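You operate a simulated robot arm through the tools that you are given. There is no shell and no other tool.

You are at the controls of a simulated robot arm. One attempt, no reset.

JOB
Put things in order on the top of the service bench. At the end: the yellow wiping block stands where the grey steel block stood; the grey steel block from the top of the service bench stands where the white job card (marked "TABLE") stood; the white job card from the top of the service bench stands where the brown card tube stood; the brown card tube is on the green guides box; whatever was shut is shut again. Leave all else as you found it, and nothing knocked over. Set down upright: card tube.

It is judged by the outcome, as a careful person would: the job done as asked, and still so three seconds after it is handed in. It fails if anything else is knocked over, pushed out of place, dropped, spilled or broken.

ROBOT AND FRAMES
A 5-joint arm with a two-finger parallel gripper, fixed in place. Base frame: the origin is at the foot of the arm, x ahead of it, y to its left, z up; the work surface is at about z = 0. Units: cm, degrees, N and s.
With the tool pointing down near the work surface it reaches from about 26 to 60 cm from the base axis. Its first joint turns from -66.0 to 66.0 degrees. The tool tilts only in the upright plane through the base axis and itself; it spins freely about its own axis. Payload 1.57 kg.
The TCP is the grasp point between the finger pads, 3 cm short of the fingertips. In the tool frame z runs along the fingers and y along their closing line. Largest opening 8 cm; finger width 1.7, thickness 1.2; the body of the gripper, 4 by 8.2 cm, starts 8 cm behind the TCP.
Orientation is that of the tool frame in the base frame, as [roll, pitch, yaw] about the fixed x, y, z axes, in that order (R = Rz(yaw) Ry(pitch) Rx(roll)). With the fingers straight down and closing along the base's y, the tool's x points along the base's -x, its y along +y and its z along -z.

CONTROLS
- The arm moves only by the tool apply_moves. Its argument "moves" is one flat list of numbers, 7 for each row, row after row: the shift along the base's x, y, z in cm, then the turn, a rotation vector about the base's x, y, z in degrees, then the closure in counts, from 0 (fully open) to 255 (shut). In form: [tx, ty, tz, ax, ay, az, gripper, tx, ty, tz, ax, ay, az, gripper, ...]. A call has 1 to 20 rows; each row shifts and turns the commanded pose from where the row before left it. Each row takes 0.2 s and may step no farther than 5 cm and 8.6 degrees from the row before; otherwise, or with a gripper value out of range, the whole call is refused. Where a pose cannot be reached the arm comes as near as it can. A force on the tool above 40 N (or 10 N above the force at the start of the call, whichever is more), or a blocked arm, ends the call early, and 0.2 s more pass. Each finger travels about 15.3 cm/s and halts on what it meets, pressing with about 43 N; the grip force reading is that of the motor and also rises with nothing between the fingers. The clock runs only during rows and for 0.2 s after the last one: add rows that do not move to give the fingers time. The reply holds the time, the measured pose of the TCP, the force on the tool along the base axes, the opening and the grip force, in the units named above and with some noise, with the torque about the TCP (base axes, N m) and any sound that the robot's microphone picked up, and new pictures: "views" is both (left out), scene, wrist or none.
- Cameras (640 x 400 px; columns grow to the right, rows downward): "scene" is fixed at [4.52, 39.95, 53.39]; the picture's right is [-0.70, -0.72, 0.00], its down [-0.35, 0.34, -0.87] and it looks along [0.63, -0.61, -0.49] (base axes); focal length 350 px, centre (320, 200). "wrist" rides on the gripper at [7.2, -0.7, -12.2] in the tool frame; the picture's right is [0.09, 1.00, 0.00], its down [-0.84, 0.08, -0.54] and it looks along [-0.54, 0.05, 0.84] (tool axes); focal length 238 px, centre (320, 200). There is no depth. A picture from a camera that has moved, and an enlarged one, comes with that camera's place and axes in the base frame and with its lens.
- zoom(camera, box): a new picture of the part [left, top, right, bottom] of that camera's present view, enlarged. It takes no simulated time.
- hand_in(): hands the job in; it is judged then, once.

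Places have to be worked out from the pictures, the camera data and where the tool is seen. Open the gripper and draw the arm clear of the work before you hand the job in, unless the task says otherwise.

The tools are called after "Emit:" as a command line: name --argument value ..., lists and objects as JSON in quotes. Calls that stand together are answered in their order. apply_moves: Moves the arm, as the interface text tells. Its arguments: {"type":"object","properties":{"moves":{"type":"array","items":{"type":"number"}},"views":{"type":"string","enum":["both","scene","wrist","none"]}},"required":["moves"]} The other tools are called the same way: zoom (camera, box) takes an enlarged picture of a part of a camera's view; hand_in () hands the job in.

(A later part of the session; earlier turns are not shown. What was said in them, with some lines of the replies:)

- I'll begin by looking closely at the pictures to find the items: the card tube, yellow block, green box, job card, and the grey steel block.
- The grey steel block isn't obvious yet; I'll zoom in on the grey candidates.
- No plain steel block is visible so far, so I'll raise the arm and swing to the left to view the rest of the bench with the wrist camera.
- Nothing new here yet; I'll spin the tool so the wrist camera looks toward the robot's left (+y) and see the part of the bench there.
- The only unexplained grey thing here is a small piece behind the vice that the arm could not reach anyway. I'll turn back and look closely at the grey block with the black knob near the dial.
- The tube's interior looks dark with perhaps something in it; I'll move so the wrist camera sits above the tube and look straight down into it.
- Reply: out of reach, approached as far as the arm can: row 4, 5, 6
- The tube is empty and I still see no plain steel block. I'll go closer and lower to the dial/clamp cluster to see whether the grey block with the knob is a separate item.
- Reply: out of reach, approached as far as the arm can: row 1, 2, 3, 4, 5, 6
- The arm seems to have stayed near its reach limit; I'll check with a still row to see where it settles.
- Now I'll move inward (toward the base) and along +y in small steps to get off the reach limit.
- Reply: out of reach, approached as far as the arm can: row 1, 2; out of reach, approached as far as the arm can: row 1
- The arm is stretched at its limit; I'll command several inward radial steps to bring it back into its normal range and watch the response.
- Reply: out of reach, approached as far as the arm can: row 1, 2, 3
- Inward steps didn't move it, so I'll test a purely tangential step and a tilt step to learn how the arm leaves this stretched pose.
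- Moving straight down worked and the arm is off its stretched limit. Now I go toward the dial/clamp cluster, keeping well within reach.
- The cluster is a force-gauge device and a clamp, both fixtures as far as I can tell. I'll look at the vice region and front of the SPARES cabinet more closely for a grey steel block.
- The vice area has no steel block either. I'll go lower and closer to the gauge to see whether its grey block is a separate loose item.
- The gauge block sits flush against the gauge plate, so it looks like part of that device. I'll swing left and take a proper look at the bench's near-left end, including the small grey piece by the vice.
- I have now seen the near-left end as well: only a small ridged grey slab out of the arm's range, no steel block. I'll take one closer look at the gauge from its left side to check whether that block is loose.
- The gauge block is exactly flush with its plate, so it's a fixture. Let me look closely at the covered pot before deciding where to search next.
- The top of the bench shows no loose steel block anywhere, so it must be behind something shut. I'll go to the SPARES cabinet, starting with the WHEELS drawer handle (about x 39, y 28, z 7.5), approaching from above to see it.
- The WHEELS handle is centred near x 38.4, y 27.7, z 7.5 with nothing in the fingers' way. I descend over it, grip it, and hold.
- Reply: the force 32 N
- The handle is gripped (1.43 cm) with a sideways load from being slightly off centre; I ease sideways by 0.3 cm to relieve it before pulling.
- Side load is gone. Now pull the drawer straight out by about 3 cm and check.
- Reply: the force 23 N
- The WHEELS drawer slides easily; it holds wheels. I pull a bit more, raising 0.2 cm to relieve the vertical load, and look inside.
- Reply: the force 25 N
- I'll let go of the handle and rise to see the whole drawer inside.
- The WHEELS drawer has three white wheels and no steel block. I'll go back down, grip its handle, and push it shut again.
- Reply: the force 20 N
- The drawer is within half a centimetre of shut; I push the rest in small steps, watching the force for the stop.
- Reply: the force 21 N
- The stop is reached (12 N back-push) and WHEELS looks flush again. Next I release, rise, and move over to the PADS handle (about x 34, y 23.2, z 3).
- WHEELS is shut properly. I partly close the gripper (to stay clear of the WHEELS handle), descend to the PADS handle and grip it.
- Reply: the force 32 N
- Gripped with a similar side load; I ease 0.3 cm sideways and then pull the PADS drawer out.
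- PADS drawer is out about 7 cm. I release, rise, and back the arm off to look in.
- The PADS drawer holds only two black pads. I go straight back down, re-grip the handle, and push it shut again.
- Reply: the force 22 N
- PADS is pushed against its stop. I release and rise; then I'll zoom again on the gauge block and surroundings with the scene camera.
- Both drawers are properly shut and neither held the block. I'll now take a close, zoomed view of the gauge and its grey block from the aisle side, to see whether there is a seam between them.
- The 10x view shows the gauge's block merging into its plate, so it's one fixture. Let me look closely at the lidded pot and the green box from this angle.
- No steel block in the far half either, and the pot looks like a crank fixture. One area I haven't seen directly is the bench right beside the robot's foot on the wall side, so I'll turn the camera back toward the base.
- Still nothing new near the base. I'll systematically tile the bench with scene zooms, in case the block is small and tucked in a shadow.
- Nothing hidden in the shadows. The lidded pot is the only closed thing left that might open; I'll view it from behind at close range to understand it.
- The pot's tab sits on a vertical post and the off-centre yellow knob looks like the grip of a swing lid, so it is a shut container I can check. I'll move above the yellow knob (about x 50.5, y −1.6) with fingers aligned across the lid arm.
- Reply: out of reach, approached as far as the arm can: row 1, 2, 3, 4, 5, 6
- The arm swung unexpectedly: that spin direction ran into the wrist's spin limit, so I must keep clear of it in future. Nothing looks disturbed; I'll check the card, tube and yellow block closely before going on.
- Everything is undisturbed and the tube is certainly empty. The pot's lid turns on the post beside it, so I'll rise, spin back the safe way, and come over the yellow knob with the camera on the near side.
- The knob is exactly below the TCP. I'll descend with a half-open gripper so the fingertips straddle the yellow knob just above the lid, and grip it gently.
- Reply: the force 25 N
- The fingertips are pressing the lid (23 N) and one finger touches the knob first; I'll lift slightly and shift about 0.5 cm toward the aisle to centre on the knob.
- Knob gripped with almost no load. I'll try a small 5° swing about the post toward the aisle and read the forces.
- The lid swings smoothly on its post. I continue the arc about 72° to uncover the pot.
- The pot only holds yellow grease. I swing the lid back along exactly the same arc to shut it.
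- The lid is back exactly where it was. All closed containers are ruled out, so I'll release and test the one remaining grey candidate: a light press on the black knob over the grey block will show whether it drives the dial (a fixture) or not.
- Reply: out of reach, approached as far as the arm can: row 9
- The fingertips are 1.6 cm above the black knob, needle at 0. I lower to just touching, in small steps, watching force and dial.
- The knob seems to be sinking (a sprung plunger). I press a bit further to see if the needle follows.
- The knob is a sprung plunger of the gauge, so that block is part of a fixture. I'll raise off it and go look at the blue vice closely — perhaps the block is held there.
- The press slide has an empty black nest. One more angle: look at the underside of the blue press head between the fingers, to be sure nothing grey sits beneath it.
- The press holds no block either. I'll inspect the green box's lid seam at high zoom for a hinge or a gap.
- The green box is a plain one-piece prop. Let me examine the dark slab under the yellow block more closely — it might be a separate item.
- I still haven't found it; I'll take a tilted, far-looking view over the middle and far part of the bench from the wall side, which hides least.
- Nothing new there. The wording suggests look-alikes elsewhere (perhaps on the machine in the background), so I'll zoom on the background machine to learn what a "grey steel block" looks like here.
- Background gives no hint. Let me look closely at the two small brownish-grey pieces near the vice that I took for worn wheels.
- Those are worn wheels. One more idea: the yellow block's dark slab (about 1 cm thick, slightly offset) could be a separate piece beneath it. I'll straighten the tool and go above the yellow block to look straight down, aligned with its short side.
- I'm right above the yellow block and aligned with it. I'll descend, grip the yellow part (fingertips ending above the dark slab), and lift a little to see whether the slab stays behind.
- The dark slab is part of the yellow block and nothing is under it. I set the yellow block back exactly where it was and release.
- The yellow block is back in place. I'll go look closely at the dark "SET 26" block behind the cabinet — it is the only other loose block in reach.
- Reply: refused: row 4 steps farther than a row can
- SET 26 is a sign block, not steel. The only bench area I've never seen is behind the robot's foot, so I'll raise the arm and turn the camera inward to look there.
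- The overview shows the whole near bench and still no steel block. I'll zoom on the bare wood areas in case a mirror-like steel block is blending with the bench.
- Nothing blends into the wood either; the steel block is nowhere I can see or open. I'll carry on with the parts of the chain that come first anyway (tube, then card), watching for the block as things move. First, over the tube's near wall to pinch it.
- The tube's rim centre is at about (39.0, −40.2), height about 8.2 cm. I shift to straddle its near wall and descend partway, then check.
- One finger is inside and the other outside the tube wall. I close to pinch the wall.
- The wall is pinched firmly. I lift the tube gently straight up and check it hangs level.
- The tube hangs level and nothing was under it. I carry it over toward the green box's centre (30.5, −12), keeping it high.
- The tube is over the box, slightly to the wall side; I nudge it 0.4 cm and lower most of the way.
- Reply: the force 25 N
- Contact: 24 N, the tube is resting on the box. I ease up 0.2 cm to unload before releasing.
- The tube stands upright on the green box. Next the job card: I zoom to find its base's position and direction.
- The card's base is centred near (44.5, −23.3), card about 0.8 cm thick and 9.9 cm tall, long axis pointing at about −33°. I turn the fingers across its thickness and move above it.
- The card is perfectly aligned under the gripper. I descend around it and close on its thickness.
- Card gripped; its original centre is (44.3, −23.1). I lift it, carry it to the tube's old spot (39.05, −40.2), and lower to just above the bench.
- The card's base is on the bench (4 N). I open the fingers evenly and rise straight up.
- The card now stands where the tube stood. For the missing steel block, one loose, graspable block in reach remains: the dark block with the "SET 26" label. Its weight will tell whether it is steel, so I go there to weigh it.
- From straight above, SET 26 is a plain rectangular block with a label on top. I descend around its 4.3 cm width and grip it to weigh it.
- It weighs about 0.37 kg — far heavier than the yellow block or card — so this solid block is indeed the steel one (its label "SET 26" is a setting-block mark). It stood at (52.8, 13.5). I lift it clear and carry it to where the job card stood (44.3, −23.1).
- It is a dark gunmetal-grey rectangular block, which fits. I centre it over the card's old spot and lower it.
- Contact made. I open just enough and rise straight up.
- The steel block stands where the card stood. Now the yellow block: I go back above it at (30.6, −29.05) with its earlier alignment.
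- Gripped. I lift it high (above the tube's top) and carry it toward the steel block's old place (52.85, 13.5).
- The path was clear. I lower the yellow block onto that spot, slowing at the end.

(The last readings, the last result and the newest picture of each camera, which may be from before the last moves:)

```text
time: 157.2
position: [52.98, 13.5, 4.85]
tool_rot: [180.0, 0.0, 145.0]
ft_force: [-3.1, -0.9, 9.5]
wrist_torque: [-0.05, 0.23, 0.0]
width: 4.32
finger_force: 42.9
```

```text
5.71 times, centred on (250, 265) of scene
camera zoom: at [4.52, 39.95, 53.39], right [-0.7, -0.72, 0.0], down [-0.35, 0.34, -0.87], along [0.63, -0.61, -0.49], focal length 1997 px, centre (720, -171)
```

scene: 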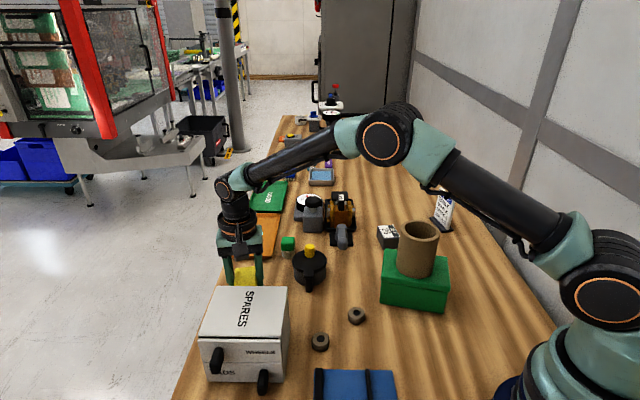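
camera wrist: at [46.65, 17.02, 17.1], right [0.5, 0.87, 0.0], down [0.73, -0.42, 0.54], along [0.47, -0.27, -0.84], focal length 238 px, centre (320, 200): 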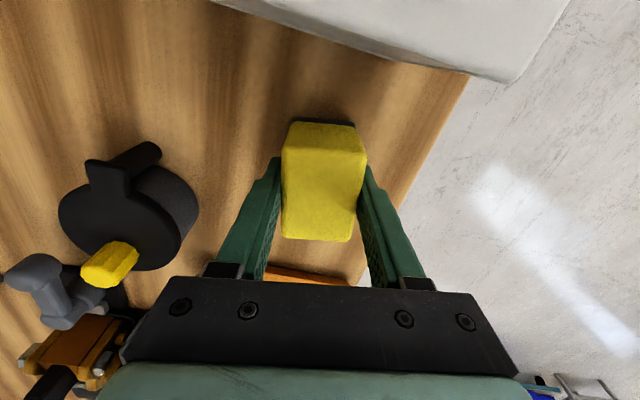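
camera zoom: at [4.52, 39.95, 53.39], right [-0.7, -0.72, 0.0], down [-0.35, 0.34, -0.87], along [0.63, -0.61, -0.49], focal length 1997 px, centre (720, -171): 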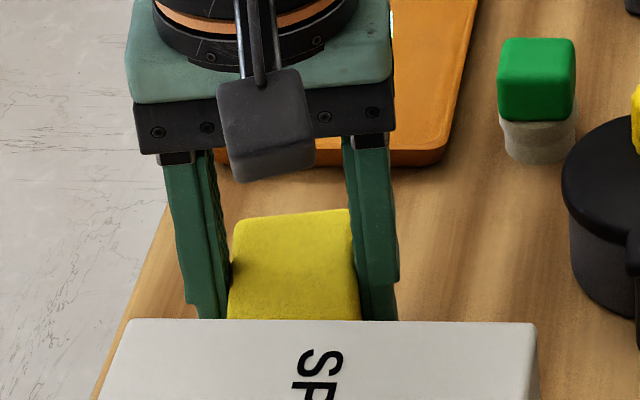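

Contact now (9.5 N): the yellow block is on the bench. I release it and rise straight up.

Emit:
apply_moves --moves '[0, 0, 0.06, 0, 0, 0, 100, 0, 0, 0, 0, 0, 0, 60, 0, 0, 0, 0, 0, 0, 60, 0, 0, 2, 0, 0, 0, 60, 0, 0, 4, 0, 0, 0, 60, 0, 0, 4, 0, 0, 0, 60, 0, 0, 4, 0, 0, 0, 0, 0, 0, 2, 0, 0, 0, 0, 0, 0, 0, 0, 0, 0, 0]' --views "both"

Emit:
zoom --camera "wrist" --box '[230, 60, 410, 220]'

```text
time: 159.2
position: [52.86, 13.55, 20.76]
tool_rot: [-180.0, 0.0, 144.9]
ft_force: [-0.3, 0.1, -0.6]
wrist_torque: [0.0, -0.01, 0.0]
width: 8.0
finger_force: 0.1
camera wrist: at [46.59, 16.99, 33.01], right [0.5, 0.87, 0.0], down [0.73, -0.42, 0.54], along [0.47, -0.27, -0.84], focal length 238 px, centre (320, 200)
```

scene: 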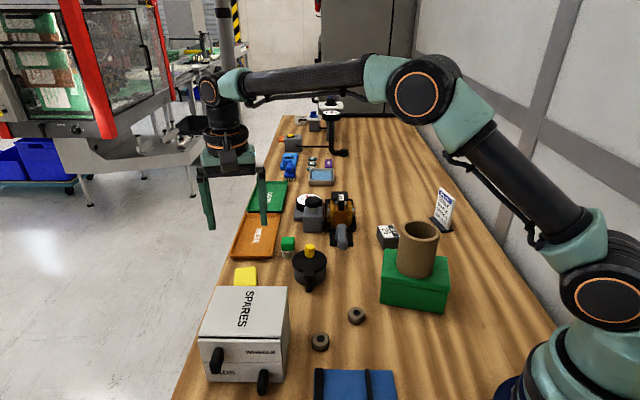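
wrist: 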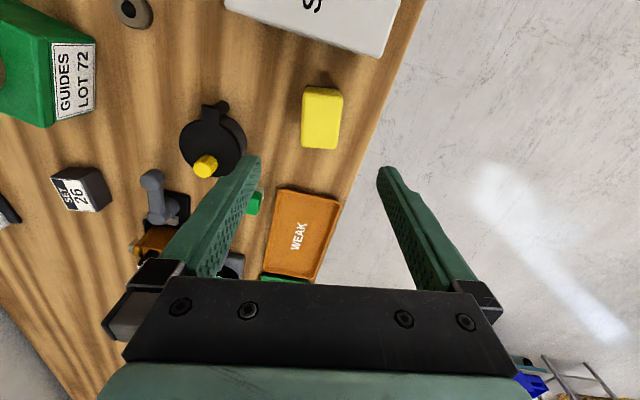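

```text
2.50 times, centred on (320, 140) of wrist
camera zoom: at [46.59, 16.99, 33.01], right [0.5, 0.87, 0.0], down [0.73, -0.42, 0.54], along [0.47, -0.27, -0.84], focal length 596 px, centre (320, 350)
```

zoom: 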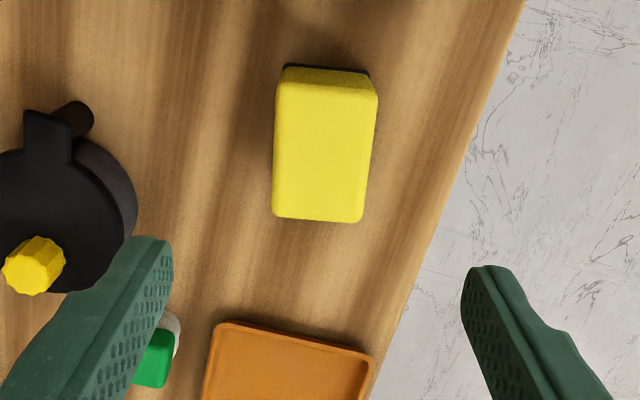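

The yellow block stands where the steel block stood. I draw the arm up and clear, then check the whole bench.

Emit:
apply_moves --moves '[-2.5, -1, 2.5, 0, 0, 0, 0, -3.3, -1.2, 2.5, 0, 0, 0, 0, -3.3, -1.2, 2.5, 0, 0, 0, 0, -3.3, -1.2, 2.5, 0, 0, 0, 0, -3.3, -1.2, 2.5, 0, 0, 0, 0, -3.3, -1.2, 2.5, 0, 0, 0, 0, -3.3, -1.2, 2.5, 0, 0, 0, 0, 0, 0, 0, 0, 0, 0, 0]' --views "both"

Emit:
zoom --camera "scene" --box '[170, 230, 350, 400]'

Emit:
zoom --camera "scene" --box '[340, 160, 500, 320]'

Emit:
zoom --camera "scene" --box '[225, 110, 365, 260]'

```text
time: 161.0
position: [30.5, 5.22, 38.25]
tool_rot: [-179.9, 0.1, 144.9]
ft_force: [0.7, -0.1, -0.2]
wrist_torque: [-0.03, 0.02, 0.01]
width: 7.99
finger_force: 0.0
camera wrist: at [24.25, 8.74, 50.53], right [0.5, 0.87, 0.0], down [0.73, -0.42, 0.54], along [0.47, -0.27, -0.84], focal length 238 px, centre (320, 200)
```

scene: 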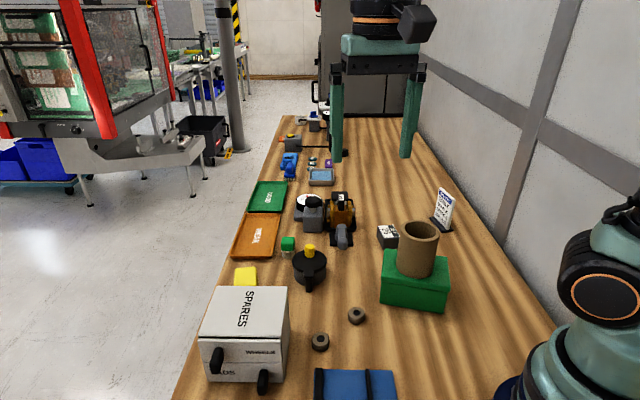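
wrist: 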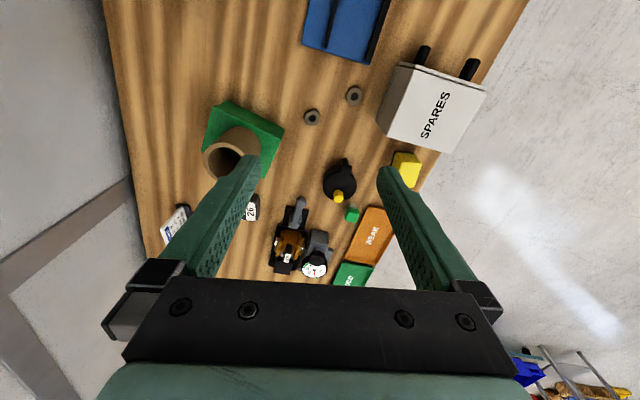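

```text
2.35 times, centred on (260, 315) of scene
camera zoom: at [4.52, 39.95, 53.39], right [-0.7, -0.72, 0.0], down [-0.35, 0.34, -0.87], along [0.63, -0.61, -0.49], focal length 822 px, centre (461, -71)
```

zoom: 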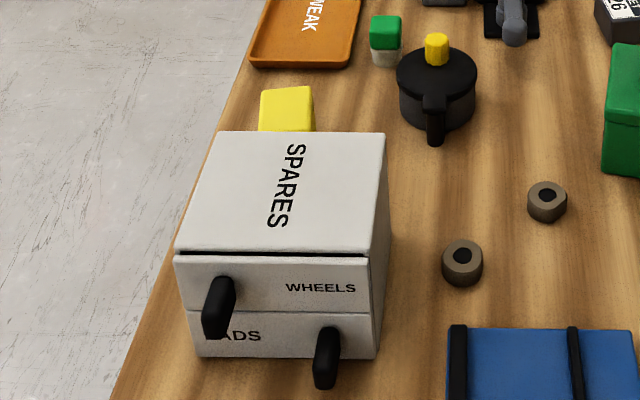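

```text
2.50 times, centred on (420, 240) of scene
camera zoom: at [4.52, 39.95, 53.39], right [-0.7, -0.72, 0.0], down [-0.35, 0.34, -0.87], along [0.63, -0.61, -0.49], focal length 874 px, centre (70, 100)
```

zoom: 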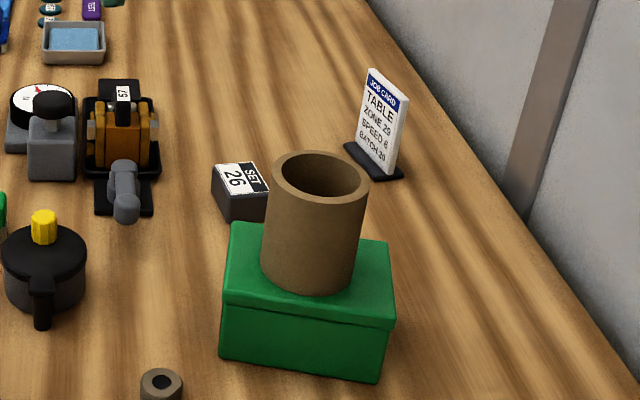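

```text
2.67 times, centred on (295, 185) of scene
camera zoom: at [4.52, 39.95, 53.39], right [-0.7, -0.72, 0.0], down [-0.35, 0.34, -0.87], along [0.63, -0.61, -0.49], focal length 932 px, centre (387, 240)
```

zoom: 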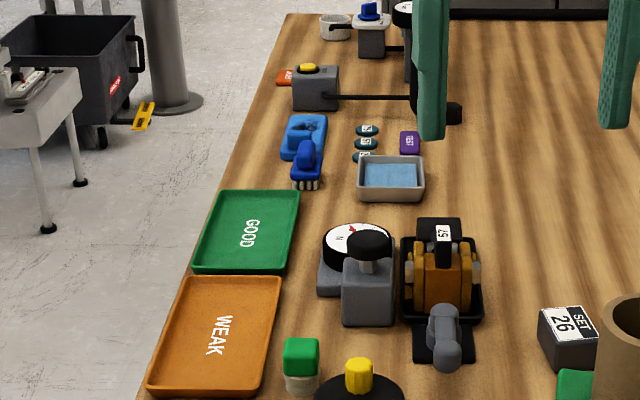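

The yellow block is where the block marked "SET 26" stood. That block is where the job card stood, the job card is where the tube stood, and the tube stands upright on the green guides box. Both drawers and the pot lid are shut, and nothing else looks disturbed.

I could not confirm one thing. No plain steel block was anywhere I could see or open, so I took the heavy dark-grey "SET 26" block (about 0.4 kg) as the grey steel block. That was by elimination and weight, not from a label. While searching I also opened and re-shut both drawers and the pot lid, lightly pressed the gauge plunger, and briefly lifted the yellow block.

The gripper is open and the arm is clear, so I hand in.

Emit:
hand_in

```text
The job is handed in.
```

I handed the job in with all four moves made. One of them rests on a guess about which object was the grey steel block.

**Final state, from the last pictures and readings:**
- **Brown card tube:** it stands upright on the green guides box.
- **White job card ("TABLE"):** it stands where the tube stood.
- **Dark-grey block marked "SET 26":** it stands where the job card stood.
- **Yellow wiping block:** it stands where the "SET 26" block stood.
- **Shut items:** both SPARES drawers and the pot lid are shut again.

**The guess:** I found no plain grey steel block anywhere I could see, reach or open. I used the "SET 26" block because it was the only other loose block in reach that I could grip. It weighed about 0.4 kg, much more than the other things I lifted. Nothing on it says it is the steel block. If it was only a sign, then both it and the yellow block are in the wrong places.

**Other things I touched:** while searching I did the following, and saw no lasting change from any of it.
- I opened and re-shut both drawers and swung the pot lid open and back.
- I pressed the force gauge's plunger lightly.
- I lifted the yellow block once and set it back in place before its final move.
- Early on, the arm made one large unplanned swing when I ran into the wrist's spin limit. I checked the nearby card, tube and yellow block afterwards and saw nothing disturbed.
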